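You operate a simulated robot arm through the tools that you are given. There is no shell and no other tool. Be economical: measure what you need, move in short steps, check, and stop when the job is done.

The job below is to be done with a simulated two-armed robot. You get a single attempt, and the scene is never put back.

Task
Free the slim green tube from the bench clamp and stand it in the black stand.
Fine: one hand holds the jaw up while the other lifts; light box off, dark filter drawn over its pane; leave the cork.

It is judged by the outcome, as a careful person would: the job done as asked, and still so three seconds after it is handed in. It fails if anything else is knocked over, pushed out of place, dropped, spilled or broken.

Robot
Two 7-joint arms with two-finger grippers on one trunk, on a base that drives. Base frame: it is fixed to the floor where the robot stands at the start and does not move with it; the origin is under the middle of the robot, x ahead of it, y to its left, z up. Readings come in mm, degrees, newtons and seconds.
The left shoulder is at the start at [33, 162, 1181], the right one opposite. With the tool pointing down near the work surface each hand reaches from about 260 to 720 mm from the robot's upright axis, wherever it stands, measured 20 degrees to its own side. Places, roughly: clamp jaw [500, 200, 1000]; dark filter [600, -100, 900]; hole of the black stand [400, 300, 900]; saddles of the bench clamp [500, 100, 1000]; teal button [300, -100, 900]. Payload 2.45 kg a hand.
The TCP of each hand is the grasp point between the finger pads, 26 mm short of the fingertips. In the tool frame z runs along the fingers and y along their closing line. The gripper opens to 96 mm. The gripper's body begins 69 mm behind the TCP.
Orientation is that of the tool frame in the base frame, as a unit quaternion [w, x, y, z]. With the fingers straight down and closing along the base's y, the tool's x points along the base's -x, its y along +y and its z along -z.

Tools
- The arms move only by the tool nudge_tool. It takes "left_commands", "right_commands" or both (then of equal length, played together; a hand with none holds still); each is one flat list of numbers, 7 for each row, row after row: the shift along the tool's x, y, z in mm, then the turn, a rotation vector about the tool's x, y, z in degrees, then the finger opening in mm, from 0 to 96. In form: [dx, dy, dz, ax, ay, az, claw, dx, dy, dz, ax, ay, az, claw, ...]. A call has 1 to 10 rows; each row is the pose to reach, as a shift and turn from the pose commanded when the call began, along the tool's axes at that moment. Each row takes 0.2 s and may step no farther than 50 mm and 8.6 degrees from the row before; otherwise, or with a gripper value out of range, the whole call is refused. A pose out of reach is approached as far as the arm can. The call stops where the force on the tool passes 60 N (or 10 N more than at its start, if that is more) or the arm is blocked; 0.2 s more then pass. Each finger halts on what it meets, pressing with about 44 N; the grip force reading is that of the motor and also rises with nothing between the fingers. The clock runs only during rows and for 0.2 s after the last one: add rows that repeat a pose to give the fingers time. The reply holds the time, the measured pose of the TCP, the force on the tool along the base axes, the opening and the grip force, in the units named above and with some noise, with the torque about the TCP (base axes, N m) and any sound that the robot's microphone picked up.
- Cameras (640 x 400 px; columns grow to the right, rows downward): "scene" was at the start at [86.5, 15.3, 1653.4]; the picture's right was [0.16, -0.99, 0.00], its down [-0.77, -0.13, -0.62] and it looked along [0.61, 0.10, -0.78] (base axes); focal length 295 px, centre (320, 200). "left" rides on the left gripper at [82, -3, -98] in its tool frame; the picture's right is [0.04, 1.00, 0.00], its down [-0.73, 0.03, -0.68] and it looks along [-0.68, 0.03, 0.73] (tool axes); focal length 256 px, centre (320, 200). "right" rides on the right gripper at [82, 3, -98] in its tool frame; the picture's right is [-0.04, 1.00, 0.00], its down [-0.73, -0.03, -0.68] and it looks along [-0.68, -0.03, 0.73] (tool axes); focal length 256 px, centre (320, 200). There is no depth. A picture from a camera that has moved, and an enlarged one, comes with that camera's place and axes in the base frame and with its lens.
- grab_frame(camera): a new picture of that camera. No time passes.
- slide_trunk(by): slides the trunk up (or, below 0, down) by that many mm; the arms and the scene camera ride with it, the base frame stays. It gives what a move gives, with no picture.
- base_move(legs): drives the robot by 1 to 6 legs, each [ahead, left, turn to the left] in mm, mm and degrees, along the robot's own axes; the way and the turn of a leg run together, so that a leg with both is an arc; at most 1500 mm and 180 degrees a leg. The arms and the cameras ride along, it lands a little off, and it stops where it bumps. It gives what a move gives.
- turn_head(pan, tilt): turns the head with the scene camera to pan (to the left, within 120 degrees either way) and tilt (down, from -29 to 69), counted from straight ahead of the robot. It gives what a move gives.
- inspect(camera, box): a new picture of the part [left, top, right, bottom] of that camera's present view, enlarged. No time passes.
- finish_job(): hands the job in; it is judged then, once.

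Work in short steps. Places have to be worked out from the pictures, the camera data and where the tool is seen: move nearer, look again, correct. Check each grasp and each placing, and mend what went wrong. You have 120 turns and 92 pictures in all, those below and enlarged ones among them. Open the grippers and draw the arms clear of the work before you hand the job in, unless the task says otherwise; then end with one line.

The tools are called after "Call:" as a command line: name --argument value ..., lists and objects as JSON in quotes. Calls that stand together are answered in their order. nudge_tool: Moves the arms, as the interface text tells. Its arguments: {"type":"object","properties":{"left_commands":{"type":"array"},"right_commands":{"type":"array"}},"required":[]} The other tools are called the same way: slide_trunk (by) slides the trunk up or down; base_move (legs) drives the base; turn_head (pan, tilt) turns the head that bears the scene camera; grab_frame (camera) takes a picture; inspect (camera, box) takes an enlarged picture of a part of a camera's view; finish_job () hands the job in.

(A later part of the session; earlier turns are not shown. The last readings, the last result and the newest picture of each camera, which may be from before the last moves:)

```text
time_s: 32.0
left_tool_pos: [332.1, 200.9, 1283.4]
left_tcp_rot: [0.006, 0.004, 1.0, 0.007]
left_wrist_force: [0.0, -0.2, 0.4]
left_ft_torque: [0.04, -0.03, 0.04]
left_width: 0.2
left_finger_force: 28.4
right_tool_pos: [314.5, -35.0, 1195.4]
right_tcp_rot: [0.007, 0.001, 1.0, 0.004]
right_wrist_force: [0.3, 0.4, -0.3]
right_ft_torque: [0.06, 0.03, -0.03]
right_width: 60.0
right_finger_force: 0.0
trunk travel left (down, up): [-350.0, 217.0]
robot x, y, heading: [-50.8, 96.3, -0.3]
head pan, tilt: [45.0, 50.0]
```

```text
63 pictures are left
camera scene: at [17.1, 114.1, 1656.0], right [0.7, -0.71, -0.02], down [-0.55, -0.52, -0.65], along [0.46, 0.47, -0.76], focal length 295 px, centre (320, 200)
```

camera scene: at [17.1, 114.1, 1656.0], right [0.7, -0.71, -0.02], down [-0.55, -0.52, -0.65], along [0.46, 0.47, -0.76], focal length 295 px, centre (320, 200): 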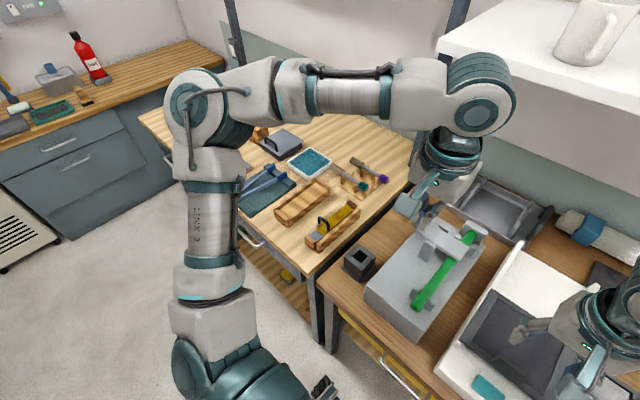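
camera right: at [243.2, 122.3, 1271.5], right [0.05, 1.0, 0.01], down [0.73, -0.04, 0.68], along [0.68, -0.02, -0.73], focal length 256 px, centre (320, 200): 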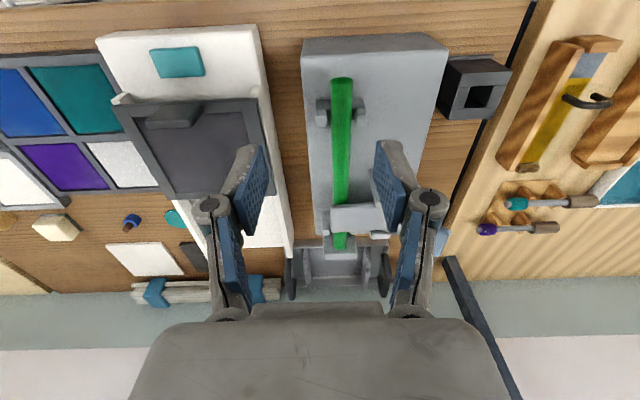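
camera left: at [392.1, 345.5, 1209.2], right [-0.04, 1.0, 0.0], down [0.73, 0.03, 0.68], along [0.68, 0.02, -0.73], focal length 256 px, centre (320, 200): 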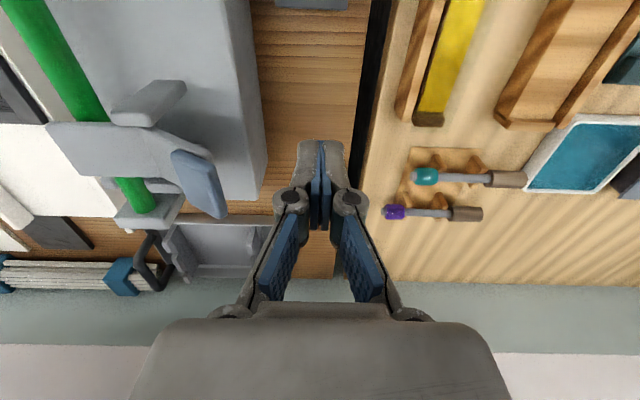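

The readings suggest the whole robot is swaying a little after the drive. I'll hold still for two seconds to see if it settles.

Call:
nudge_tool --right_commands '[0, 0, 0, 0, 0, 0, 60, 0, 0, 0, 0, 0, 0, 60, 0, 0, 0, 0, 0, 0, 60, 0, 0, 0, 0, 0, 0, 60, 0, 0, 0, 0, 0, 0, 60]'

Call:
nudge_tool --right_commands '[0, 0, 0, 0, 0, 0, 60, 0, 0, 0, 0, 0, 0, 60, 0, 0, 0, 0, 0, 0, 60, 0, 0, 0, 0, 0, 0, 60, 0, 0, 0, 0, 0, 0, 60]'

```text
time_s: 33.4
left_tool_pos: [330.7, 239.8, 1284.6]
left_tcp_rot: [0.008, -0.004, 1.0, -0.011]
left_wrist_force: [1.0, 0.6, 0.6]
left_ft_torque: [-0.09, 0.04, 0.04]
left_width: 0.1
left_finger_force: 28.7
right_tool_pos: [312.0, -3.0, 1199.7]
right_tcp_rot: [0.01, -0.001, 1.0, -0.005]
right_wrist_force: [0.0, 0.1, -0.3]
right_ft_torque: [0.11, 0.04, 0.01]
right_width: 60.0
right_finger_force: 0.1
trunk travel left (down, up): [-350.0, 217.0]
robot x, y, heading: [-50.1, 100.3, -0.3]
head pan, tilt: [45.0, 50.0]
stopped in row 5 (right hand): the arm was blocked; the commanded pose is now the measured one
```

```text
time_s: 34.8
left_tool_pos: [326.7, 225.3, 1284.7]
left_tcp_rot: [0.01, 0.003, 1.0, -0.001]
left_wrist_force: [0.2, 0.2, 0.2]
left_ft_torque: [-0.03, -0.01, 0.02]
left_width: 0.0
left_finger_force: 28.7
right_tool_pos: [308.2, -10.8, 1199.4]
right_tcp_rot: [0.009, 0.0, 1.0, -0.004]
right_wrist_force: [0.1, 0.5, -0.1]
right_ft_torque: [-0.03, -0.03, 0.0]
right_width: 60.2
right_finger_force: 0.0
trunk travel left (down, up): [-350.0, 217.0]
robot x, y, heading: [-49.1, 99.4, -0.1]
head pan, tilt: [45.0, 50.0]
stopped in row 5 (right hand): the arm was blocked; the commanded pose is now the measured one
```

It keeps swaying by ±20 mm, so something may be touching. I'll look straight down at the robot's base.

Call:
turn_head --pan 0 --tilt 69

Call:
grab_frame --camera "scene"

```text
time_s: 35.9
left_tool_pos: [326.0, 248.7, 1283.7]
left_tcp_rot: [0.009, 0.001, 1.0, -0.008]
left_wrist_force: [-0.3, -0.6, -0.2]
left_ft_torque: [-0.03, 0.01, 0.03]
left_width: 0.0
left_finger_force: 28.9
right_tool_pos: [309.5, 10.3, 1201.1]
right_tcp_rot: [0.009, -0.001, 1.0, -0.012]
right_wrist_force: [-0.6, 0.6, -0.5]
right_ft_torque: [-0.01, -0.02, 0.02]
right_width: 60.3
right_finger_force: 0.2
trunk travel left (down, up): [-350.0, 217.0]
robot x, y, heading: [-49.7, 105.6, -0.2]
head pan, tilt: [0.0, 68.8]
```

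```text
62 pictures are left
camera scene: at [18.0, 131.1, 1633.0], right [0.0, -1.0, 0.02], down [-0.93, 0.0, -0.36], along [0.36, -0.02, -0.93], focal length 295 px, centre (320, 200)
```

scene: 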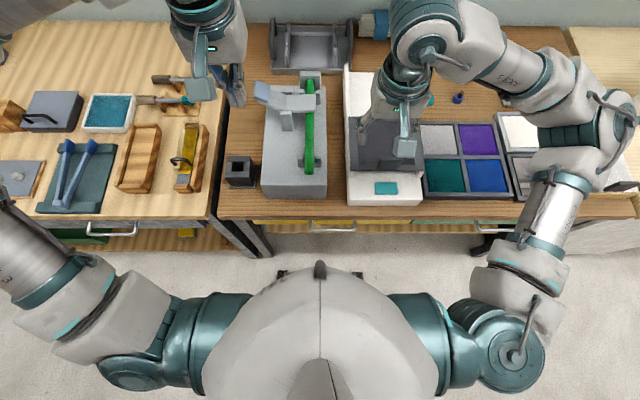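

Nothing touches; the robot just rocks on its base after quick moves and dies down in a few seconds. I'll shift the base another 60 mm right so the pad sits well on the left arm's side, then let it settle.

Call:
base_move --legs '[[20, -60, 0]]'

Call:
nudge_tool --left_commands '[0, 0, 0, 0, 0, 0, 0, 0, 0, 0, 0, 0, 0, 0, 0, 0, 0, 0, 0, 0, 0, 0, 0, 0, 0, 0, 0, 0, 0, 0, 0, 0, 0, 0, 0, 0, 0, 0, 0, 0, 0, 0, 0, 0, 0, 0, 0, 0, 0, 0, 0, 0, 0, 0, 0, 0]'

Call:
nudge_tool --left_commands '[0, 0, 0, 0, 0, 0, 0, 0, 0, 0, 0, 0, 0, 0, 0, 0, 0, 0, 0, 0, 0, 0, 0, 0, 0, 0, 0, 0, 0, 0, 0, 0, 0, 0, 0, 0, 0, 0, 0, 0, 0, 0, 0, 0, 0, 0, 0, 0, 0, 0, 0, 0, 0, 0, 0, 0]'

```text
time_s: 36.9
left_tool_pos: [343.7, 210.2, 1282.0]
left_tcp_rot: [0.012, 0.002, 1.0, -0.016]
left_wrist_force: [0.7, 0.6, 0.9]
left_ft_torque: [-0.07, 0.06, -0.02]
left_width: 0.0
left_finger_force: 28.5
right_tool_pos: [324.7, -28.0, 1204.7]
right_tcp_rot: [0.012, -0.001, 1.0, -0.02]
right_wrist_force: [-0.7, 0.3, 0.3]
right_ft_torque: [-0.05, -0.1, 0.01]
right_width: 59.8
right_finger_force: 0.1
trunk travel left (down, up): [-350.0, 217.0]
robot x, y, heading: [-28.8, 49.3, -0.3]
head pan, tilt: [0.0, 68.8]
```

```text
time_s: 38.9
left_tool_pos: [339.9, 260.8, 1279.0]
left_tcp_rot: [0.011, -0.001, 0.999, -0.032]
left_wrist_force: [1.0, 1.4, 0.4]
left_ft_torque: [-0.15, 0.05, -0.01]
left_width: 0.0
left_finger_force: 28.2
right_tool_pos: [321.5, 19.3, 1207.4]
right_tcp_rot: [0.014, -0.005, 0.999, -0.034]
right_wrist_force: [-1.1, 0.8, -0.5]
right_ft_torque: [-0.13, -0.13, -0.01]
right_width: 60.1
right_finger_force: 0.0
trunk travel left (down, up): [-350.0, 217.0]
robot x, y, heading: [-28.1, 61.7, -0.2]
head pan, tilt: [0.0, 68.8]
stopped in row 8 (left hand): the arm was blocked; the commanded pose is now the measured one
```

```text
time_s: 40.9
left_tool_pos: [336.1, 219.9, 1283.9]
left_tcp_rot: [0.012, 0.0, 1.0, -0.014]
left_wrist_force: [0.3, 0.2, 0.1]
left_ft_torque: [0.04, -0.02, -0.01]
left_width: 0.1
left_finger_force: 28.7
right_tool_pos: [319.0, -17.5, 1206.8]
right_tcp_rot: [0.015, -0.003, 1.0, -0.016]
right_wrist_force: [0.3, -0.3, 0.3]
right_ft_torque: [0.04, 0.02, 0.01]
right_width: 60.0
right_finger_force: 0.1
trunk travel left (down, up): [-350.0, 217.0]
robot x, y, heading: [-28.9, 64.8, -0.4]
head pan, tilt: [0.0, 68.8]
stopped in row 8 (left hand): the arm was blocked; the commanded pose is now the measured one
```

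The roll hasn't decayed. I'll look at the right arm for contact with the bench.

Call:
turn_head --pan -40 --tilt 60

Call:
grab_frame --camera "scene"

```text
time_s: 41.9
left_tool_pos: [337.2, 178.9, 1289.2]
left_tcp_rot: [0.013, 0.0, 1.0, 0.0]
left_wrist_force: [-0.4, -0.5, -0.6]
left_ft_torque: [0.09, -0.08, -0.01]
left_width: 0.0
left_finger_force: 28.9
right_tool_pos: [319.5, -57.5, 1203.3]
right_tcp_rot: [0.015, -0.001, 1.0, -0.003]
right_wrist_force: [1.8, 0.0, -0.1]
right_ft_torque: [0.08, 0.1, -0.03]
right_width: 60.0
right_finger_force: 0.0
trunk travel left (down, up): [-350.0, 217.0]
robot x, y, heading: [-31.1, 55.3, -0.2]
head pan, tilt: [-40.0, 60.0]
```

```text
61 pictures are left
camera scene: at [32.4, -18.9, 1641.3], right [-0.65, -0.76, -0.01], down [-0.66, 0.57, -0.49], along [0.38, -0.3, -0.87], focal length 295 px, centre (320, 200)
```

scene: 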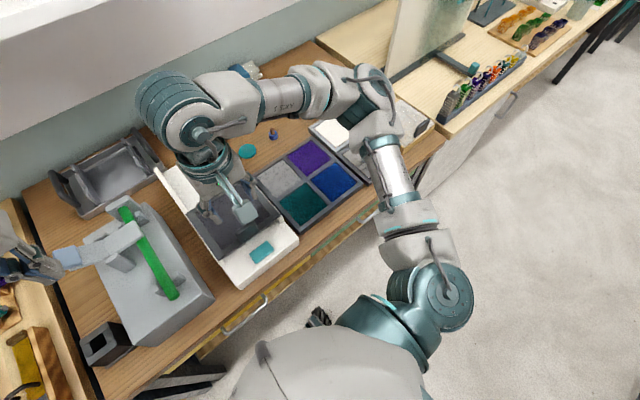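

No contact; it's a slow sway. I'll pass time with head turns only, so the arm setpoints aren't reset, and watch it decay.

Call:
turn_head --pan 0 --tilt 55

Call:
turn_head --pan 0 --tilt 56

Call:
turn_head --pan 0 --tilt 55

Call:
turn_head --pan 0 --tilt 56

Call:
turn_head --pan 0 --tilt 55

Call:
turn_head --pan 0 --tilt 56

```text
time_s: 43.0
left_tool_pos: [336.2, 184.2, 1288.8]
left_tcp_rot: [0.012, 0.001, 1.0, -0.001]
left_wrist_force: [-0.3, -1.0, -0.1]
left_ft_torque: [0.08, -0.01, -0.01]
left_width: 0.0
left_finger_force: 28.4
right_tool_pos: [319.4, -52.4, 1203.6]
right_tcp_rot: [0.016, -0.001, 1.0, -0.004]
right_wrist_force: [-0.1, -1.2, 0.3]
right_ft_torque: [0.07, 0.07, -0.04]
right_width: 59.9
right_finger_force: 0.0
trunk travel left (down, up): [-350.0, 217.0]
robot x, y, heading: [-28.9, 57.0, -0.7]
head pan, tilt: [0.0, 55.0]
```

```text
time_s: 43.6
left_tool_pos: [335.9, 213.4, 1286.1]
left_tcp_rot: [0.012, -0.001, 1.0, -0.013]
left_wrist_force: [-0.2, 0.2, -0.1]
left_ft_torque: [-0.03, 0.0, 0.0]
left_width: 0.0
left_finger_force: 28.0
right_tool_pos: [318.7, -25.4, 1206.8]
right_tcp_rot: [0.017, -0.004, 1.0, -0.015]
right_wrist_force: [0.3, -0.2, 0.4]
right_ft_torque: [0.03, 0.0, 0.01]
right_width: 60.0
right_finger_force: 0.0
trunk travel left (down, up): [-350.0, 217.0]
robot x, y, heading: [-30.0, 63.8, -0.1]
head pan, tilt: [0.0, 56.0]
```

```text
time_s: 44.2
left_tool_pos: [336.5, 276.0, 1280.3]
left_tcp_rot: [0.012, -0.003, 0.999, -0.033]
left_wrist_force: [0.3, 0.9, -0.1]
left_ft_torque: [-0.07, 0.06, -0.02]
left_width: 0.0
left_finger_force: 28.2
right_tool_pos: [317.9, 34.8, 1209.1]
right_tcp_rot: [0.016, -0.006, 0.999, -0.035]
right_wrist_force: [-0.7, 1.0, -0.7]
right_ft_torque: [-0.08, -0.13, 0.04]
right_width: 59.8
right_finger_force: 0.0
trunk travel left (down, up): [-350.0, 217.0]
robot x, y, heading: [-27.5, 74.4, -0.2]
head pan, tilt: [0.0, 55.0]
```

```text
time_s: 44.8
left_tool_pos: [337.4, 180.3, 1289.0]
left_tcp_rot: [0.011, 0.0, 1.0, 0.001]
left_wrist_force: [-1.4, 1.3, -0.5]
left_ft_torque: [-0.05, -0.09, 0.01]
left_width: 0.0
left_finger_force: 28.4
right_tool_pos: [320.5, -56.3, 1201.8]
right_tcp_rot: [0.014, -0.001, 1.0, -0.004]
right_wrist_force: [0.8, -1.0, -0.3]
right_ft_torque: [0.01, 0.18, -0.01]
right_width: 60.0
right_finger_force: 0.0
trunk travel left (down, up): [-350.0, 217.0]
robot x, y, heading: [-26.8, 58.0, -0.3]
head pan, tilt: [0.0, 56.0]
```

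```text
time_s: 45.4
left_tool_pos: [336.3, 216.8, 1286.0]
left_tcp_rot: [0.013, -0.002, 1.0, -0.014]
left_wrist_force: [0.5, 1.1, 0.4]
left_ft_torque: [-0.04, -0.01, -0.05]
left_width: 0.0
left_finger_force: 28.6
right_tool_pos: [317.4, -21.6, 1207.3]
right_tcp_rot: [0.017, -0.004, 1.0, -0.016]
right_wrist_force: [0.0, 0.3, 1.0]
right_ft_torque: [0.0, -0.01, 0.01]
right_width: 60.0
right_finger_force: 0.1
trunk travel left (down, up): [-350.0, 217.0]
robot x, y, heading: [-29.9, 65.3, -0.4]
head pan, tilt: [0.0, 55.0]
```

```text
time_s: 46.0
left_tool_pos: [335.6, 278.6, 1279.8]
left_tcp_rot: [0.012, -0.004, 0.999, -0.032]
left_wrist_force: [0.9, 1.6, 1.0]
left_ft_torque: [-0.14, 0.03, -0.02]
left_width: 0.0
left_finger_force: 28.8
right_tool_pos: [317.1, 36.7, 1208.8]
right_tcp_rot: [0.018, -0.006, 0.999, -0.035]
right_wrist_force: [0.0, 1.1, -1.0]
right_ft_torque: [-0.07, -0.1, 0.01]
right_width: 60.0
right_finger_force: 0.1
trunk travel left (down, up): [-350.0, 217.0]
robot x, y, heading: [-26.6, 78.3, -0.2]
head pan, tilt: [0.0, 56.0]
```

It's a sustained ±50 mm sway with a period near one second, and the left arm sits at its inner limit, which may be driving it. I'll move the left arm outward and forward off that limit and watch.

Call:
nudge_tool --left_commands '[-15, 20, 0, 0, 0, 0, 0, -30, 40, 0, 0, 0, 0, 0, -45, 60, 0, 0, 0, 0, 0, -60, 80, 0, 0, 0, 0, 0, -75, 100, 0, 0, 0, 0, 0, -75, 120, 0, 0, 0, 0, 0]' --right_commands '[0, -20, 0, 0, 0, 0, 60, 0, -40, 0, 0, 0, 0, 60, 0, -60, 0, 0, 0, 0, 60, 0, -80, 0, 0, 0, 0, 60, 0, -100, 0, 0, 0, 0, 60, 0, -120, 0, 0, 0, 0, 60]'

Call:
turn_head --pan 0 --tilt 55

Call:
turn_head --pan 0 --tilt 56

Call:
turn_head --pan 0 --tilt 55

```text
time_s: 47.6
left_tool_pos: [410.6, 290.8, 1292.4]
left_tcp_rot: [0.013, 0.003, 1.0, 0.002]
left_wrist_force: [0.4, -0.5, 0.7]
left_ft_torque: [0.04, -0.02, 0.01]
left_width: 0.1
left_finger_force: 28.5
right_tool_pos: [319.3, -189.5, 1205.0]
right_tcp_rot: [0.016, 0.0, 1.0, -0.002]
right_wrist_force: [0.7, -0.5, -0.6]
right_ft_torque: [-0.01, 0.06, -0.02]
right_width: 60.0
right_finger_force: 0.0
trunk travel left (down, up): [-350.0, 217.0]
robot x, y, heading: [-28.3, 50.3, -0.5]
head pan, tilt: [0.0, 56.0]
stopped in row 6 (left hand): the arm was blocked; the commanded pose is now the measured one
```

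```text
time_s: 48.3
left_tool_pos: [409.2, 302.6, 1290.8]
left_tcp_rot: [0.014, 0.003, 1.0, -0.003]
left_wrist_force: [0.2, -1.0, -0.6]
left_ft_torque: [0.06, -0.02, 0.0]
left_width: 0.0
left_finger_force: 28.7
right_tool_pos: [316.7, -175.9, 1209.0]
right_tcp_rot: [0.017, 0.0, 1.0, -0.009]
right_wrist_force: [0.5, -0.1, 0.3]
right_ft_torque: [0.04, -0.02, -0.01]
right_width: 60.1
right_finger_force: 0.1
trunk travel left (down, up): [-350.0, 217.0]
robot x, y, heading: [-29.6, 50.8, -0.4]
head pan, tilt: [0.0, 55.0]
```

```text
time_s: 48.9
left_tool_pos: [408.0, 372.1, 1279.1]
left_tcp_rot: [0.012, -0.002, 1.0, -0.027]
left_wrist_force: [0.3, 2.8, -0.6]
left_ft_torque: [-0.09, 0.02, 0.04]
left_width: 0.0
left_finger_force: 28.8
right_tool_pos: [318.4, -111.4, 1217.4]
right_tcp_rot: [0.017, -0.005, 0.999, -0.029]
right_wrist_force: [0.2, 0.3, 0.2]
right_ft_torque: [-0.07, -0.05, 0.02]
right_width: 60.1
right_finger_force: 0.0
trunk travel left (down, up): [-350.0, 217.0]
robot x, y, heading: [-28.3, 65.6, -0.1]
head pan, tilt: [0.0, 56.0]
```

```text
time_s: 49.5
left_tool_pos: [409.0, 287.2, 1293.5]
left_tcp_rot: [0.013, 0.003, 1.0, 0.004]
left_wrist_force: [0.6, 0.5, 0.3]
left_ft_torque: [0.01, -0.04, 0.03]
left_width: 0.2
left_finger_force: 28.7
right_tool_pos: [317.7, -190.9, 1205.2]
right_tcp_rot: [0.015, 0.001, 1.0, -0.002]
right_wrist_force: [-0.1, -2.4, 0.4]
right_ft_torque: [0.14, 0.03, -0.02]
right_width: 60.0
right_finger_force: 0.0
trunk travel left (down, up): [-350.0, 217.0]
robot x, y, heading: [-28.7, 49.9, -0.3]
head pan, tilt: [0.0, 55.0]
```

Still rocking, seemingly self-sustained. I'll try a small backward drive to reset the base's hold, then watch over the next seconds.

Call:
base_move --legs '[[-30, 0, 0]]'

Call:
turn_head --pan 0 --tilt 55

Call:
turn_head --pan 0 --tilt 55

Call:
turn_head --pan 0 --tilt 55

Call:
turn_head --pan 0 --tilt 55

Call:
turn_head --pan 0 --tilt 55

```text
time_s: 50.3
left_tool_pos: [385.3, 269.2, 1293.6]
left_tcp_rot: [0.01, 0.003, 1.0, 0.009]
left_wrist_force: [-0.4, -2.3, 0.1]
left_ft_torque: [0.2, 0.03, -0.03]
left_width: 0.1
left_finger_force: 28.5
right_tool_pos: [294.4, -207.0, 1199.6]
right_tcp_rot: [0.013, 0.0, 1.0, 0.004]
right_wrist_force: [1.3, -1.3, 0.4]
right_ft_torque: [0.15, 0.03, -0.03]
right_width: 60.1
right_finger_force: 0.0
trunk travel left (down, up): [-350.0, 217.0]
robot x, y, heading: [-56.9, 45.5, -0.4]
head pan, tilt: [0.0, 55.0]
```

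```text
time_s: 50.9
left_tool_pos: [378.5, 323.3, 1284.1]
left_tcp_rot: [0.012, 0.002, 1.0, -0.013]
left_wrist_force: [0.4, 1.0, -1.2]
left_ft_torque: [0.03, 0.07, -0.02]
left_width: 0.1
left_finger_force: 29.0
right_tool_pos: [286.8, -157.5, 1212.0]
right_tcp_rot: [0.016, 0.0, 1.0, -0.019]
right_wrist_force: [0.6, 0.7, 0.4]
right_ft_torque: [0.01, -0.03, -0.03]
right_width: 59.9
right_finger_force: 0.0
trunk travel left (down, up): [-350.0, 217.0]
robot x, y, heading: [-61.0, 43.6, -0.2]
head pan, tilt: [0.0, 55.0]
```

```text
time_s: 51.5
left_tool_pos: [375.1, 355.8, 1281.0]
left_tcp_rot: [0.013, -0.001, 1.0, -0.023]
left_wrist_force: [0.0, 0.8, 0.0]
left_ft_torque: [-0.03, -0.01, 0.05]
left_width: 0.0
left_finger_force: 28.6
right_tool_pos: [285.1, -126.9, 1215.8]
right_tcp_rot: [0.016, -0.002, 1.0, -0.027]
right_wrist_force: [-0.3, 0.7, -0.6]
right_ft_torque: [-0.1, -0.02, 0.02]
right_width: 60.0
right_finger_force: 0.1
trunk travel left (down, up): [-350.0, 217.0]
robot x, y, heading: [-61.1, 54.3, -0.5]
head pan, tilt: [0.0, 55.0]
```

```text
time_s: 52.1
left_tool_pos: [375.2, 268.7, 1297.2]
left_tcp_rot: [0.016, 0.005, 1.0, 0.006]
left_wrist_force: [0.5, -2.1, 0.1]
left_ft_torque: [0.18, 0.0, -0.01]
left_width: 0.0
left_finger_force: 28.9
right_tool_pos: [284.2, -208.3, 1205.3]
right_tcp_rot: [0.017, 0.003, 1.0, 0.001]
right_wrist_force: [0.6, -0.9, 0.7]
right_ft_torque: [0.12, 0.04, 0.0]
right_width: 60.0
right_finger_force: 0.0
trunk travel left (down, up): [-350.0, 217.0]
robot x, y, heading: [-60.1, 33.5, -0.2]
head pan, tilt: [0.0, 55.0]
```

```text
time_s: 52.7
left_tool_pos: [372.1, 335.8, 1284.3]
left_tcp_rot: [0.015, 0.001, 1.0, -0.016]
left_wrist_force: [-0.3, -0.3, 0.5]
left_ft_torque: [-0.04, -0.02, -0.02]
left_width: 0.0
left_finger_force: 28.6
right_tool_pos: [284.3, -145.3, 1215.7]
right_tcp_rot: [0.018, -0.002, 1.0, -0.022]
right_wrist_force: [-0.6, 0.1, 1.0]
right_ft_torque: [-0.03, -0.03, 0.02]
right_width: 59.7
right_finger_force: 0.0
trunk travel left (down, up): [-350.0, 217.0]
robot x, y, heading: [-59.3, 47.0, 0.1]
head pan, tilt: [0.0, 55.0]
```

```text
time_s: 53.3
left_tool_pos: [374.6, 351.0, 1281.4]
left_tcp_rot: [0.015, 0.001, 1.0, -0.021]
left_wrist_force: [-0.2, 0.4, -0.3]
left_ft_torque: [-0.08, -0.01, -0.02]
left_width: 0.0
left_finger_force: 28.4
right_tool_pos: [284.5, -131.0, 1216.6]
right_tcp_rot: [0.017, -0.001, 1.0, -0.026]
right_wrist_force: [-0.7, 1.0, 0.3]
right_ft_torque: [-0.06, -0.03, 0.0]
right_width: 59.7
right_finger_force: 0.1
trunk travel left (down, up): [-350.0, 217.0]
robot x, y, heading: [-57.8, 52.6, -0.0]
head pan, tilt: [0.0, 55.0]
```

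Still rocking. Lowering the trunk should lower the centre of mass and may damp it; both hands are clear, so I'll try −100 mm.

Call:
slide_trunk --by -100

Call:
turn_head --pan 0 --tilt 55

Call:
turn_head --pan 0 --tilt 55

Call:
turn_head --pan 0 --tilt 55

Call:
turn_head --pan 0 --tilt 55

```text
time_s: 54.6
left_tool_pos: [371.3, 292.2, 1194.2]
left_tcp_rot: [0.016, 0.003, 1.0, 0.0]
left_wrist_force: [0.7, -0.9, 0.2]
left_ft_torque: [0.07, 0.0, -0.04]
left_width: 0.0
left_finger_force: 28.6
right_tool_pos: [280.2, -185.0, 1110.9]
right_tcp_rot: [0.019, 0.002, 1.0, -0.007]
right_wrist_force: [0.1, -0.5, -0.3]
right_ft_torque: [0.05, 0.02, 0.0]
right_width: 59.9
right_finger_force: 0.0
trunk travel left (down, up): [-250.0, 317.0]
robot x, y, heading: [-58.2, 38.2, -0.3]
head pan, tilt: [0.0, 55.0]
```

```text
time_s: 55.2
left_tool_pos: [373.6, 370.5, 1178.7]
left_tcp_rot: [0.014, 0.0, 0.999, -0.03]
left_wrist_force: [0.4, 1.0, 0.1]
left_ft_torque: [-0.15, -0.01, 0.01]
left_width: 0.1
left_finger_force: 28.7
right_tool_pos: [283.7, -111.9, 1120.2]
right_tcp_rot: [0.018, -0.001, 0.999, -0.032]
right_wrist_force: [-0.3, 0.4, -0.2]
right_ft_torque: [-0.1, -0.01, 0.0]
right_width: 59.9
right_finger_force: 0.0
trunk travel left (down, up): [-250.0, 317.0]
robot x, y, heading: [-56.1, 60.7, -0.3]
head pan, tilt: [0.0, 55.0]
```

```text
time_s: 55.9
left_tool_pos: [373.4, 299.3, 1189.7]
left_tcp_rot: [0.014, 0.002, 1.0, -0.004]
left_wrist_force: [-0.2, -1.1, -0.6]
left_ft_torque: [0.01, 0.0, 0.02]
left_width: 0.1
left_finger_force: 28.4
right_tool_pos: [284.3, -179.7, 1109.3]
right_tcp_rot: [0.017, 0.003, 1.0, -0.009]
right_wrist_force: [-0.8, -0.7, -0.5]
right_ft_torque: [0.03, -0.02, 0.02]
right_width: 59.9
right_finger_force: 0.1
trunk travel left (down, up): [-250.0, 317.0]
robot x, y, heading: [-61.4, 44.0, -0.2]
head pan, tilt: [0.0, 55.0]
```

```text
time_s: 56.5
left_tool_pos: [373.4, 282.7, 1194.1]
left_tcp_rot: [0.015, 0.005, 1.0, 0.003]
left_wrist_force: [0.4, -0.5, -0.6]
left_ft_torque: [0.06, -0.01, 0.01]
left_width: 0.1
left_finger_force: 27.6
right_tool_pos: [282.6, -195.7, 1108.4]
right_tcp_rot: [0.017, 0.004, 1.0, -0.003]
right_wrist_force: [0.0, -0.7, 0.4]
right_ft_torque: [0.06, 0.03, -0.02]
right_width: 59.9
right_finger_force: 0.0
trunk travel left (down, up): [-250.0, 317.0]
robot x, y, heading: [-57.7, 43.0, -0.5]
head pan, tilt: [0.0, 55.0]
```

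```text
time_s: 57.0
left_tool_pos: [374.4, 367.6, 1177.3]
left_tcp_rot: [0.015, -0.001, 0.999, -0.028]
left_wrist_force: [-0.5, 2.5, -2.2]
left_ft_torque: [-0.25, -0.05, 0.03]
left_width: 0.0
left_finger_force: 29.0
right_tool_pos: [283.6, -114.7, 1119.1]
right_tcp_rot: [0.018, -0.002, 0.999, -0.032]
right_wrist_force: [0.2, 2.2, -0.6]
right_ft_torque: [-0.17, 0.03, 0.0]
right_width: 60.1
right_finger_force: 0.2
trunk travel left (down, up): [-250.0, 317.0]
robot x, y, heading: [-54.2, 56.7, -0.3]
head pan, tilt: [0.0, 55.0]
```

Still rocking to its left side. I'll look down on both sides for anything the base or arms touch.

Call:
turn_head --pan 70 --tilt 69

Call:
grab_frame --camera "scene"

Call:
turn_head --pan -70 --tilt 69

Call:
grab_frame --camera "scene"

```text
time_s: 58.5
left_tool_pos: [374.1, 290.5, 1191.9]
left_tcp_rot: [0.013, 0.002, 1.0, -0.001]
left_wrist_force: [-0.1, -0.8, -0.1]
left_ft_torque: [0.04, 0.02, -0.04]
left_width: 0.0
left_finger_force: 28.8
right_tool_pos: [285.1, -189.1, 1107.9]
right_tcp_rot: [0.015, 0.003, 1.0, -0.005]
right_wrist_force: [-0.7, -1.7, 0.2]
right_ft_torque: [0.05, 0.01, 0.02]
right_width: 59.9
right_finger_force: 0.1
trunk travel left (down, up): [-250.0, 317.0]
robot x, y, heading: [-58.3, 40.6, 0.0]
head pan, tilt: [70.0, 68.8]
```

```text
60 pictures are left
camera scene: at [25.7, 44.5, 1532.3], right [0.94, -0.35, -0.02], down [-0.33, -0.86, -0.39], along [0.12, 0.37, -0.92], focal length 295 px, centre (320, 200)
```

scene: 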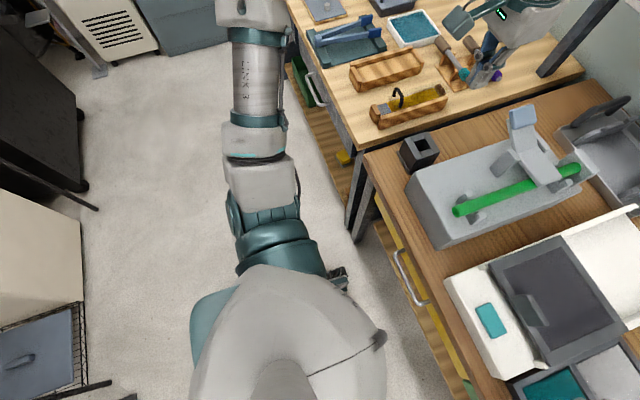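

```text
time_s: 60.7
left_tool_pos: [373.4, 335.2, 1184.9]
left_tcp_rot: [0.014, 0.002, 1.0, -0.017]
left_wrist_force: [0.0, 0.8, -1.2]
left_ft_torque: [-0.05, 0.0, -0.04]
left_width: 0.0
left_finger_force: 28.2
right_tool_pos: [283.0, -143.6, 1114.8]
right_tcp_rot: [0.018, -0.001, 1.0, -0.023]
right_wrist_force: [-0.4, 0.3, -0.6]
right_ft_torque: [-0.04, -0.01, 0.0]
right_width: 60.0
right_finger_force: 0.0
trunk travel left (down, up): [-250.0, 317.0]
robot x, y, heading: [-58.0, 46.7, -0.1]
head pan, tilt: [-70.0, 68.8]
```

```text
59 pictures are left
camera scene: at [24.5, 41.0, 1532.5], right [-0.94, -0.34, 0.01], down [-0.32, 0.87, -0.39], along [0.12, -0.37, -0.92], focal length 295 px, centre (320, 200)
```

scene: 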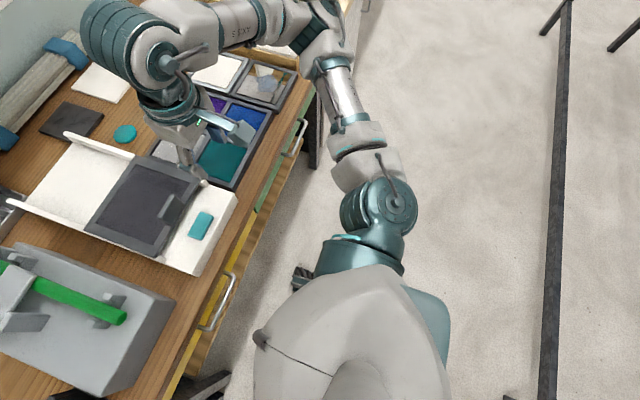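

Nothing is in contact. I'll drive back close to the starting spot, where the robot stood steady, restore the trunk height and check the sway there.

Call:
base_move --legs '[[45, -30, 0]]'

Call:
slide_trunk --by 100

Call:
turn_head --pan 5 --tilt 52

Call:
nudge_tool --right_commands '[0, 0, 0, 0, 0, 0, 60, 0, 0, 0, 0, 0, 0, 60, 0, 0, 0, 0, 0, 0, 60]'

Call:
nudge_tool --right_commands '[0, 0, 0, 0, 0, 0, 60, 0, 0, 0, 0, 0, 0, 60]'

Call:
nudge_tool --right_commands '[0, 0, 0, 0, 0, 0, 60]'

Call:
nudge_tool --right_commands '[0, 0, 0, 0, 0, 0, 60]'

```text
time_s: 61.6
left_tool_pos: [417.3, 298.3, 1187.5]
left_tcp_rot: [0.016, 0.003, 1.0, -0.014]
left_wrist_force: [1.2, -0.6, 0.6]
left_ft_torque: [-0.01, 0.03, -0.03]
left_width: 0.0
left_finger_force: 28.2
right_tool_pos: [327.0, -181.7, 1115.9]
right_tcp_rot: [0.018, 0.0, 1.0, -0.02]
right_wrist_force: [0.0, 0.7, 0.4]
right_ft_torque: [-0.03, 0.06, -0.02]
right_width: 60.0
right_finger_force: 0.0
trunk travel left (down, up): [-250.0, 317.0]
robot x, y, heading: [-13.2, 18.9, -0.2]
head pan, tilt: [-70.0, 68.8]
```

```text
time_s: 63.0
left_tool_pos: [418.3, 265.7, 1293.0]
left_tcp_rot: [0.015, 0.002, 1.0, -0.001]
left_wrist_force: [0.7, -0.6, 0.1]
left_ft_torque: [0.04, -0.01, 0.05]
left_width: 0.2
left_finger_force: 28.4
right_tool_pos: [327.5, -212.9, 1208.6]
right_tcp_rot: [0.017, 0.0, 1.0, -0.006]
right_wrist_force: [0.9, -0.5, -0.1]
right_ft_torque: [0.02, 0.0, 0.02]
right_width: 60.0
right_finger_force: 0.1
trunk travel left (down, up): [-350.0, 217.0]
robot x, y, heading: [-13.8, 14.5, -0.4]
head pan, tilt: [-70.0, 68.8]
```

```text
time_s: 64.4
left_tool_pos: [415.6, 267.4, 1293.9]
left_tcp_rot: [0.017, 0.002, 1.0, -0.002]
left_wrist_force: [-0.5, -0.9, 0.4]
left_ft_torque: [0.04, 0.02, 0.01]
left_width: 0.2
left_finger_force: 28.3
right_tool_pos: [325.0, -210.1, 1210.8]
right_tcp_rot: [0.018, 0.002, 1.0, -0.008]
right_wrist_force: [-0.7, -1.1, 0.4]
right_ft_torque: [0.0, 0.01, 0.0]
right_width: 59.9
right_finger_force: 0.1
trunk travel left (down, up): [-350.0, 217.0]
robot x, y, heading: [-15.9, 13.8, -0.1]
head pan, tilt: [5.0, 52.0]
```

```text
time_s: 65.2
left_tool_pos: [415.9, 298.0, 1287.4]
left_tcp_rot: [0.015, 0.001, 1.0, -0.012]
left_wrist_force: [-0.2, 0.5, -0.5]
left_ft_torque: [-0.08, 0.03, -0.02]
left_width: 0.2
left_finger_force: 28.3
right_tool_pos: [327.0, -182.4, 1215.2]
right_tcp_rot: [0.02, -0.001, 1.0, -0.017]
right_wrist_force: [-0.3, 1.3, -0.3]
right_ft_torque: [-0.06, -0.04, 0.0]
right_width: 60.2
right_finger_force: 0.0
trunk travel left (down, up): [-350.0, 217.0]
robot x, y, heading: [-15.6, 17.9, -0.3]
head pan, tilt: [5.0, 52.0]
```

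```text
time_s: 65.8
left_tool_pos: [416.3, 294.6, 1289.9]
left_tcp_rot: [0.016, 0.001, 1.0, -0.011]
left_wrist_force: [-0.8, 0.1, -0.8]
left_ft_torque: [-0.03, 0.0, 0.0]
left_width: 0.0
left_finger_force: 28.7
right_tool_pos: [326.2, -184.8, 1214.6]
right_tcp_rot: [0.018, -0.002, 1.0, -0.016]
right_wrist_force: [0.1, 0.6, -0.1]
right_ft_torque: [-0.03, -0.01, 0.05]
right_width: 59.8
right_finger_force: 0.1
trunk travel left (down, up): [-350.0, 217.0]
robot x, y, heading: [-13.2, 21.5, -0.1]
head pan, tilt: [5.0, 52.0]
```

```text
time_s: 66.2
left_tool_pos: [415.8, 276.0, 1291.1]
left_tcp_rot: [0.016, 0.002, 1.0, -0.005]
left_wrist_force: [0.2, 0.3, -0.6]
left_ft_torque: [0.03, 0.02, -0.05]
left_width: 0.0
left_finger_force: 27.9
right_tool_pos: [325.9, -202.0, 1211.9]
right_tcp_rot: [0.018, 0.002, 1.0, -0.011]
right_wrist_force: [-0.1, -0.2, 0.7]
right_ft_torque: [0.0, 0.03, 0.02]
right_width: 60.1
right_finger_force: 0.1
trunk travel left (down, up): [-350.0, 217.0]
robot x, y, heading: [-13.8, 12.6, 0.2]
head pan, tilt: [5.0, 52.0]
```

```text
time_s: 66.6
left_tool_pos: [417.3, 263.5, 1294.1]
left_tcp_rot: [0.016, 0.003, 1.0, 0.001]
left_wrist_force: [0.7, 0.0, 0.0]
left_ft_torque: [0.04, 0.0, -0.01]
left_width: 0.0
left_finger_force: 28.6
right_tool_pos: [327.6, -215.1, 1211.0]
right_tcp_rot: [0.018, 0.001, 1.0, -0.005]
right_wrist_force: [-1.2, 0.3, 0.1]
right_ft_torque: [0.06, 0.02, -0.03]
right_width: 59.9
right_finger_force: 0.0
trunk travel left (down, up): [-350.0, 217.0]
robot x, y, heading: [-14.9, 14.6, 0.1]
head pan, tilt: [5.0, 52.0]
```

The sway is now down to about ±17 mm. I'll hold still some more.

Call:
nudge_tool --right_commands '[0, 0, 0, 0, 0, 0, 60, 0, 0, 0, 0, 0, 0, 60, 0, 0, 0, 0, 0, 0, 60, 0, 0, 0, 0, 0, 0, 60, 0, 0, 0, 0, 0, 0, 60, 0, 0, 0, 0, 0, 0, 60, 0, 0, 0, 0, 0, 0, 60, 0, 0, 0, 0, 0, 0, 60]'

Call:
nudge_tool --right_commands '[0, 0, 0, 0, 0, 0, 60, 0, 0, 0, 0, 0, 0, 60, 0, 0, 0, 0, 0, 0, 60]'

Call:
nudge_tool --right_commands '[0, 0, 0, 0, 0, 0, 60]'

Call:
nudge_tool --right_commands '[0, 0, 0, 0, 0, 0, 60]'

Call:
nudge_tool --right_commands '[0, 0, 0, 0, 0, 0, 60]'

```text
time_s: 68.4
left_tool_pos: [417.4, 253.5, 1296.7]
left_tcp_rot: [0.016, 0.002, 1.0, 0.004]
left_wrist_force: [-0.3, 0.3, -0.2]
left_ft_torque: [0.07, -0.01, 0.02]
left_width: 0.0
left_finger_force: 28.8
right_tool_pos: [327.5, -225.6, 1208.6]
right_tcp_rot: [0.018, 0.002, 1.0, -0.001]
right_wrist_force: [-0.1, -0.8, 0.6]
right_ft_torque: [0.01, 0.02, -0.01]
right_width: 59.8
right_finger_force: 0.1
trunk travel left (down, up): [-350.0, 217.0]
robot x, y, heading: [-15.0, 16.0, -0.1]
head pan, tilt: [5.0, 52.0]
```

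```text
time_s: 69.4
left_tool_pos: [414.1, 274.5, 1291.6]
left_tcp_rot: [0.017, 0.003, 1.0, -0.007]
left_wrist_force: [-0.3, 0.7, -0.5]
left_ft_torque: [-0.06, 0.01, -0.03]
left_width: 0.0
left_finger_force: 28.7
right_tool_pos: [322.4, -204.7, 1212.8]
right_tcp_rot: [0.019, 0.001, 1.0, -0.012]
right_wrist_force: [-0.4, -0.7, 0.9]
right_ft_torque: [-0.02, 0.01, 0.0]
right_width: 59.9
right_finger_force: 0.1
trunk travel left (down, up): [-350.0, 217.0]
robot x, y, heading: [-13.3, 8.6, -0.3]
head pan, tilt: [5.0, 52.0]
stopped in row 3 (right hand): the arm was blocked; the commanded pose is now the measured one
```

```text
time_s: 69.8
left_tool_pos: [412.4, 281.2, 1290.4]
left_tcp_rot: [0.016, 0.003, 1.0, -0.01]
left_wrist_force: [-0.1, 0.6, 0.8]
left_ft_torque: [0.03, -0.01, -0.03]
left_width: 0.0
left_finger_force: 28.7
right_tool_pos: [324.4, -197.9, 1215.2]
right_tcp_rot: [0.018, 0.001, 1.0, -0.016]
right_wrist_force: [0.1, 0.5, -0.5]
right_ft_torque: [-0.02, -0.01, 0.04]
right_width: 59.9
right_finger_force: 0.1
trunk travel left (down, up): [-350.0, 217.0]
robot x, y, heading: [-12.7, 8.1, -0.4]
head pan, tilt: [5.0, 52.0]
```

```text
time_s: 70.2
left_tool_pos: [414.4, 246.3, 1296.7]
left_tcp_rot: [0.016, 0.004, 1.0, 0.004]
left_wrist_force: [-0.4, 0.1, 0.5]
left_ft_torque: [0.04, -0.01, 0.02]
left_width: 0.2
left_finger_force: 29.0
right_tool_pos: [323.4, -231.3, 1209.2]
right_tcp_rot: [0.018, 0.004, 1.0, -0.003]
right_wrist_force: [0.6, -0.1, 0.2]
right_ft_torque: [0.02, 0.0, -0.02]
right_width: 60.1
right_finger_force: 0.0
trunk travel left (down, up): [-350.0, 217.0]
robot x, y, heading: [-16.6, 6.6, -0.3]
head pan, tilt: [5.0, 52.0]
```

```text
time_s: 70.8
left_tool_pos: [409.1, 256.4, 1298.5]
left_tcp_rot: [0.018, 0.002, 1.0, 0.001]
left_wrist_force: [-0.8, -0.8, 1.0]
left_ft_torque: [0.08, -0.01, 0.0]
left_width: 0.1
left_finger_force: 28.7
right_tool_pos: [319.6, -221.5, 1210.7]
right_tcp_rot: [0.02, 0.0, 1.0, -0.004]
right_wrist_force: [0.7, -0.9, -0.6]
right_ft_torque: [0.07, -0.02, -0.02]
right_width: 60.1
right_finger_force: 0.0
trunk travel left (down, up): [-350.0, 217.0]
robot x, y, heading: [-17.7, 17.3, -0.1]
head pan, tilt: [5.0, 52.0]
stopped in row 1 (right hand): the arm was blocked; the commanded pose is now the measured one
```

It isn't settled yet. I'll wait about ten more seconds in one go.

Call:
nudge_tool --left_commands '[0, 0, 0, 0, 0, 0, 0, 0, 0, 0, 0, 0, 0, 0, 0, 0, 0, 0, 0, 0, 0, 0, 0, 0, 0, 0, 0, 0, 0, 0, 0, 0, 0, 0, 0, 0, 0, 0, 0, 0, 0, 0, 0, 0, 0, 0, 0, 0, 0, 0, 0, 0, 0, 0, 0, 0, 0, 0, 0, 0, 0, 0, 0, 0, 0, 0, 0, 0, 0, 0]'

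Call:
nudge_tool --left_commands '[0, 0, 0, 0, 0, 0, 0, 0, 0, 0, 0, 0, 0, 0, 0, 0, 0, 0, 0, 0, 0, 0, 0, 0, 0, 0, 0, 0, 0, 0, 0, 0, 0, 0, 0, 0, 0, 0, 0, 0, 0, 0, 0, 0, 0, 0, 0, 0, 0, 0, 0, 0, 0, 0, 0, 0, 0, 0, 0, 0, 0, 0, 0, 0, 0, 0, 0, 0, 0, 0]'

Call:
nudge_tool --left_commands '[0, 0, 0, 0, 0, 0, 0, 0, 0, 0, 0, 0, 0, 0, 0, 0, 0, 0, 0, 0, 0, 0, 0, 0, 0, 0, 0, 0, 0, 0, 0, 0, 0, 0, 0, 0, 0, 0, 0, 0, 0, 0, 0, 0, 0, 0, 0, 0, 0, 0, 0, 0, 0, 0, 0, 0, 0, 0, 0, 0, 0, 0, 0, 0, 0, 0, 0, 0, 0, 0]'

Call:
nudge_tool --left_commands '[0, 0, 0, 0, 0, 0, 0, 0, 0, 0, 0, 0, 0, 0, 0, 0, 0, 0, 0, 0, 0, 0, 0, 0, 0, 0, 0, 0, 0, 0, 0, 0, 0, 0, 0, 0, 0, 0, 0, 0, 0, 0, 0, 0, 0, 0, 0, 0, 0, 0, 0, 0, 0, 0, 0, 0, 0, 0, 0, 0, 0, 0, 0]'

Call:
nudge_tool --left_commands '[0, 0, 0, 0, 0, 0, 0, 0, 0, 0, 0, 0, 0, 0]'

Call:
nudge_tool --left_commands '[0, 0, 0, 0, 0, 0, 0, 0, 0, 0, 0, 0, 0, 0]'

```text
time_s: 73.0
left_tool_pos: [410.9, 265.9, 1294.4]
left_tcp_rot: [0.017, 0.002, 1.0, -0.002]
left_wrist_force: [0.5, -0.4, 0.2]
left_ft_torque: [0.02, 0.0, -0.03]
left_width: 0.3
left_finger_force: 28.8
right_tool_pos: [321.2, -214.2, 1211.7]
right_tcp_rot: [0.02, 0.0, 1.0, -0.008]
right_wrist_force: [-0.4, -0.5, 0.7]
right_ft_torque: [0.03, 0.0, -0.02]
right_width: 60.1
right_finger_force: 0.1
trunk travel left (down, up): [-350.0, 217.0]
robot x, y, heading: [-16.4, 12.7, -0.2]
head pan, tilt: [5.0, 52.0]
```

```text
time_s: 75.4
left_tool_pos: [405.7, 236.5, 1303.8]
left_tcp_rot: [0.02, 0.002, 1.0, 0.01]
left_wrist_force: [-0.8, -2.2, 0.0]
left_ft_torque: [0.13, -0.02, 0.02]
left_width: 0.2
left_finger_force: 28.4
right_tool_pos: [316.7, -239.6, 1209.1]
right_tcp_rot: [0.021, -0.001, 1.0, 0.004]
right_wrist_force: [-0.2, -1.7, 0.4]
right_ft_torque: [0.07, 0.05, 0.0]
right_width: 60.0
right_finger_force: 0.0
trunk travel left (down, up): [-350.0, 217.0]
robot x, y, heading: [-12.7, 14.4, -0.5]
head pan, tilt: [5.0, 52.0]
stopped in row 10 (left hand): the arm was blocked; the commanded pose is now the measured one
```

```text
time_s: 77.6
left_tool_pos: [408.4, 268.9, 1296.4]
left_tcp_rot: [0.018, 0.0, 1.0, -0.001]
left_wrist_force: [-0.1, 0.8, 0.2]
left_ft_torque: [0.03, -0.02, -0.01]
left_width: 0.0
left_finger_force: 28.7
right_tool_pos: [319.2, -209.2, 1213.0]
right_tcp_rot: [0.021, -0.003, 1.0, -0.006]
right_wrist_force: [0.2, 0.2, 0.9]
right_ft_torque: [0.02, 0.01, 0.02]
right_width: 59.8
right_finger_force: 0.1
trunk travel left (down, up): [-350.0, 217.0]
robot x, y, heading: [-13.0, 23.5, -0.1]
head pan, tilt: [5.0, 52.0]
```

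```text
time_s: 79.8
left_tool_pos: [403.5, 305.6, 1294.2]
left_tcp_rot: [0.021, -0.002, 1.0, -0.013]
left_wrist_force: [0.0, -0.2, 0.6]
left_ft_torque: [-0.03, -0.01, 0.0]
left_width: 0.0
left_finger_force: 28.1
right_tool_pos: [315.0, -174.6, 1218.5]
right_tcp_rot: [0.024, -0.007, 1.0, -0.017]
right_wrist_force: [0.0, 0.3, -0.9]
right_ft_torque: [-0.01, 0.01, 0.0]
right_width: 59.9
right_finger_force: 0.1
trunk travel left (down, up): [-350.0, 217.0]
robot x, y, heading: [-11.5, 29.3, 0.0]
head pan, tilt: [5.0, 52.0]
stopped in row 9 (left hand): the arm was blocked; the commanded pose is now the measured one
```

```text
time_s: 80.4
left_tool_pos: [405.5, 302.4, 1294.6]
left_tcp_rot: [0.018, -0.003, 1.0, -0.01]
left_wrist_force: [0.1, 0.1, -0.1]
left_ft_torque: [-0.05, 0.01, 0.01]
left_width: 0.2
left_finger_force: 28.5
right_tool_pos: [316.5, -178.6, 1216.4]
right_tcp_rot: [0.022, -0.007, 1.0, -0.014]
right_wrist_force: [-0.3, 0.1, 0.6]
right_ft_torque: [0.0, -0.04, 0.03]
right_width: 60.3
right_finger_force: 0.1
trunk travel left (down, up): [-350.0, 217.0]
robot x, y, heading: [-16.9, 31.1, -0.3]
head pan, tilt: [5.0, 52.0]
```

```text
time_s: 81.2
left_tool_pos: [402.0, 259.2, 1301.5]
left_tcp_rot: [0.021, 0.001, 1.0, 0.003]
left_wrist_force: [0.2, 0.0, -0.6]
left_ft_torque: [0.0, -0.02, -0.01]
left_width: 0.0
left_finger_force: 28.3
right_tool_pos: [312.1, -218.3, 1213.1]
right_tcp_rot: [0.023, -0.002, 1.0, -0.002]
right_wrist_force: [0.7, 0.5, 0.7]
right_ft_torque: [-0.01, -0.01, 0.02]
right_width: 59.9
right_finger_force: 0.1
trunk travel left (down, up): [-350.0, 217.0]
robot x, y, heading: [-13.5, 19.1, -0.0]
head pan, tilt: [5.0, 52.0]
stopped in row 2 (left hand): the arm was blocked; the commanded pose is now the measured one
```

The readings suggest a slowly growing lean back. The scene camera's reported axes will tell me the body's true tilt, so I'll take a picture.

Call:
grab_frame --camera "scene"

```text
58 pictures are left
camera scene: at [70.7, -4.7, 1652.2], right [0.08, -1.0, -0.02], down [-0.79, -0.05, -0.61], along [0.61, 0.07, -0.79], focal length 295 px, centre (320, 200)
```

scene: 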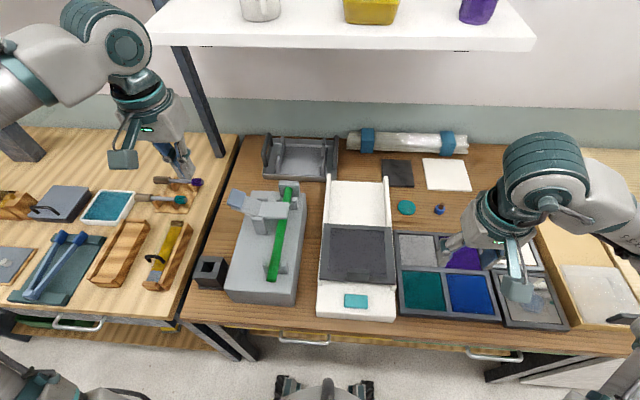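

The body's pitch is fine; it only rolls about ±1.5°. I'll try a zero-length drive to make the base re-hold, then sample.

Call:
base_move --legs '[[0, 0, 0]]'

Call:
slide_trunk --by 0

Call:
slide_trunk --by 0

Call:
slide_trunk --by 0

Call:
slide_trunk --by 0

Call:
slide_trunk --by 0

Call:
slide_trunk --by 0

```text
time_s: 81.9
left_tool_pos: [401.9, 236.5, 1304.9]
left_tcp_rot: [0.022, 0.002, 1.0, 0.01]
left_wrist_force: [-0.6, -1.5, 0.0]
left_ft_torque: [0.1, -0.03, 0.01]
left_width: 0.2
left_finger_force: 28.4
right_tool_pos: [313.2, -240.4, 1210.3]
right_tcp_rot: [0.024, 0.0, 1.0, 0.004]
right_wrist_force: [-0.2, -0.6, 0.7]
right_ft_torque: [0.05, 0.03, 0.0]
right_width: 59.9
right_finger_force: 0.1
trunk travel left (down, up): [-350.0, 217.0]
robot x, y, heading: [-15.7, 16.2, -0.1]
head pan, tilt: [5.0, 52.0]
```

```text
time_s: 82.4
left_tool_pos: [400.0, 287.6, 1297.7]
left_tcp_rot: [0.022, 0.001, 1.0, -0.009]
left_wrist_force: [0.4, -0.2, -0.4]
left_ft_torque: [0.02, 0.02, 0.02]
left_width: 0.2
left_finger_force: 28.3
right_tool_pos: [310.4, -192.2, 1218.8]
right_tcp_rot: [0.025, -0.002, 1.0, -0.014]
right_wrist_force: [0.8, 0.7, 0.1]
right_ft_torque: [0.05, 0.0, -0.01]
right_width: 60.0
right_finger_force: 0.0
trunk travel left (down, up): [-350.0, 217.0]
robot x, y, heading: [-17.9, 19.3, -0.3]
head pan, tilt: [5.0, 52.0]
```

```text
time_s: 82.9
left_tool_pos: [398.0, 235.0, 1306.0]
left_tcp_rot: [0.022, 0.003, 1.0, 0.011]
left_wrist_force: [-0.2, -1.3, 0.3]
left_ft_torque: [0.11, 0.02, 0.02]
left_width: 0.1
left_finger_force: 28.8
right_tool_pos: [310.3, -243.7, 1211.3]
right_tcp_rot: [0.025, 0.002, 1.0, 0.004]
right_wrist_force: [0.4, -0.2, 1.3]
right_ft_torque: [0.11, -0.02, -0.03]
right_width: 59.8
right_finger_force: 0.1
trunk travel left (down, up): [-350.0, 217.0]
robot x, y, heading: [-10.4, 7.0, -0.1]
head pan, tilt: [5.0, 52.0]
```

```text
time_s: 83.4
left_tool_pos: [398.8, 283.1, 1298.1]
left_tcp_rot: [0.023, 0.001, 1.0, -0.008]
left_wrist_force: [-0.3, 0.7, 0.3]
left_ft_torque: [-0.1, 0.01, -0.01]
left_width: 0.1
left_finger_force: 28.9
right_tool_pos: [310.3, -195.9, 1218.4]
right_tcp_rot: [0.025, -0.002, 1.0, -0.013]
right_wrist_force: [0.1, 1.1, -0.4]
right_ft_torque: [-0.04, -0.02, 0.01]
right_width: 59.9
right_finger_force: 0.0
trunk travel left (down, up): [-350.0, 217.0]
robot x, y, heading: [-16.1, 17.5, -0.1]
head pan, tilt: [5.0, 52.0]
```

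```text
time_s: 83.9
left_tool_pos: [400.3, 242.8, 1304.8]
left_tcp_rot: [0.023, 0.002, 1.0, 0.008]
left_wrist_force: [-0.3, 0.2, 0.7]
left_ft_torque: [0.01, 0.01, 0.01]
left_width: 0.0
left_finger_force: 28.3
right_tool_pos: [310.5, -233.3, 1211.9]
right_tcp_rot: [0.024, 0.001, 1.0, 0.002]
right_wrist_force: [0.6, -0.6, -0.6]
right_ft_torque: [0.06, 0.0, -0.05]
right_width: 60.0
right_finger_force: 0.0
trunk travel left (down, up): [-350.0, 217.0]
robot x, y, heading: [-12.1, 8.8, -0.2]
head pan, tilt: [5.0, 52.0]
```

```text
time_s: 84.4
left_tool_pos: [399.1, 271.0, 1298.7]
left_tcp_rot: [0.023, 0.002, 1.0, -0.002]
left_wrist_force: [0.6, 0.5, -0.1]
left_ft_torque: [-0.02, 0.0, -0.01]
left_width: 0.1
left_finger_force: 28.6
right_tool_pos: [310.8, -206.4, 1215.8]
right_tcp_rot: [0.025, -0.001, 1.0, -0.008]
right_wrist_force: [-0.2, -0.2, 0.3]
right_ft_torque: [-0.05, 0.01, 0.01]
right_width: 59.9
right_finger_force: 0.0
trunk travel left (down, up): [-350.0, 217.0]
robot x, y, heading: [-14.7, 15.9, -0.2]
head pan, tilt: [5.0, 52.0]
```

```text
time_s: 84.9
left_tool_pos: [399.4, 259.4, 1301.9]
left_tcp_rot: [0.023, 0.002, 1.0, 0.001]
left_wrist_force: [0.0, 0.9, -0.1]
left_ft_torque: [0.03, -0.01, 0.0]
left_width: 0.2
left_finger_force: 28.9
right_tool_pos: [311.6, -221.0, 1214.4]
right_tcp_rot: [0.024, -0.001, 1.0, -0.004]
right_wrist_force: [0.3, 0.1, 0.2]
right_ft_torque: [-0.02, -0.02, 0.0]
right_width: 60.0
right_finger_force: 0.1
trunk travel left (down, up): [-350.0, 217.0]
robot x, y, heading: [-12.1, 13.8, -0.2]
head pan, tilt: [5.0, 52.0]
```

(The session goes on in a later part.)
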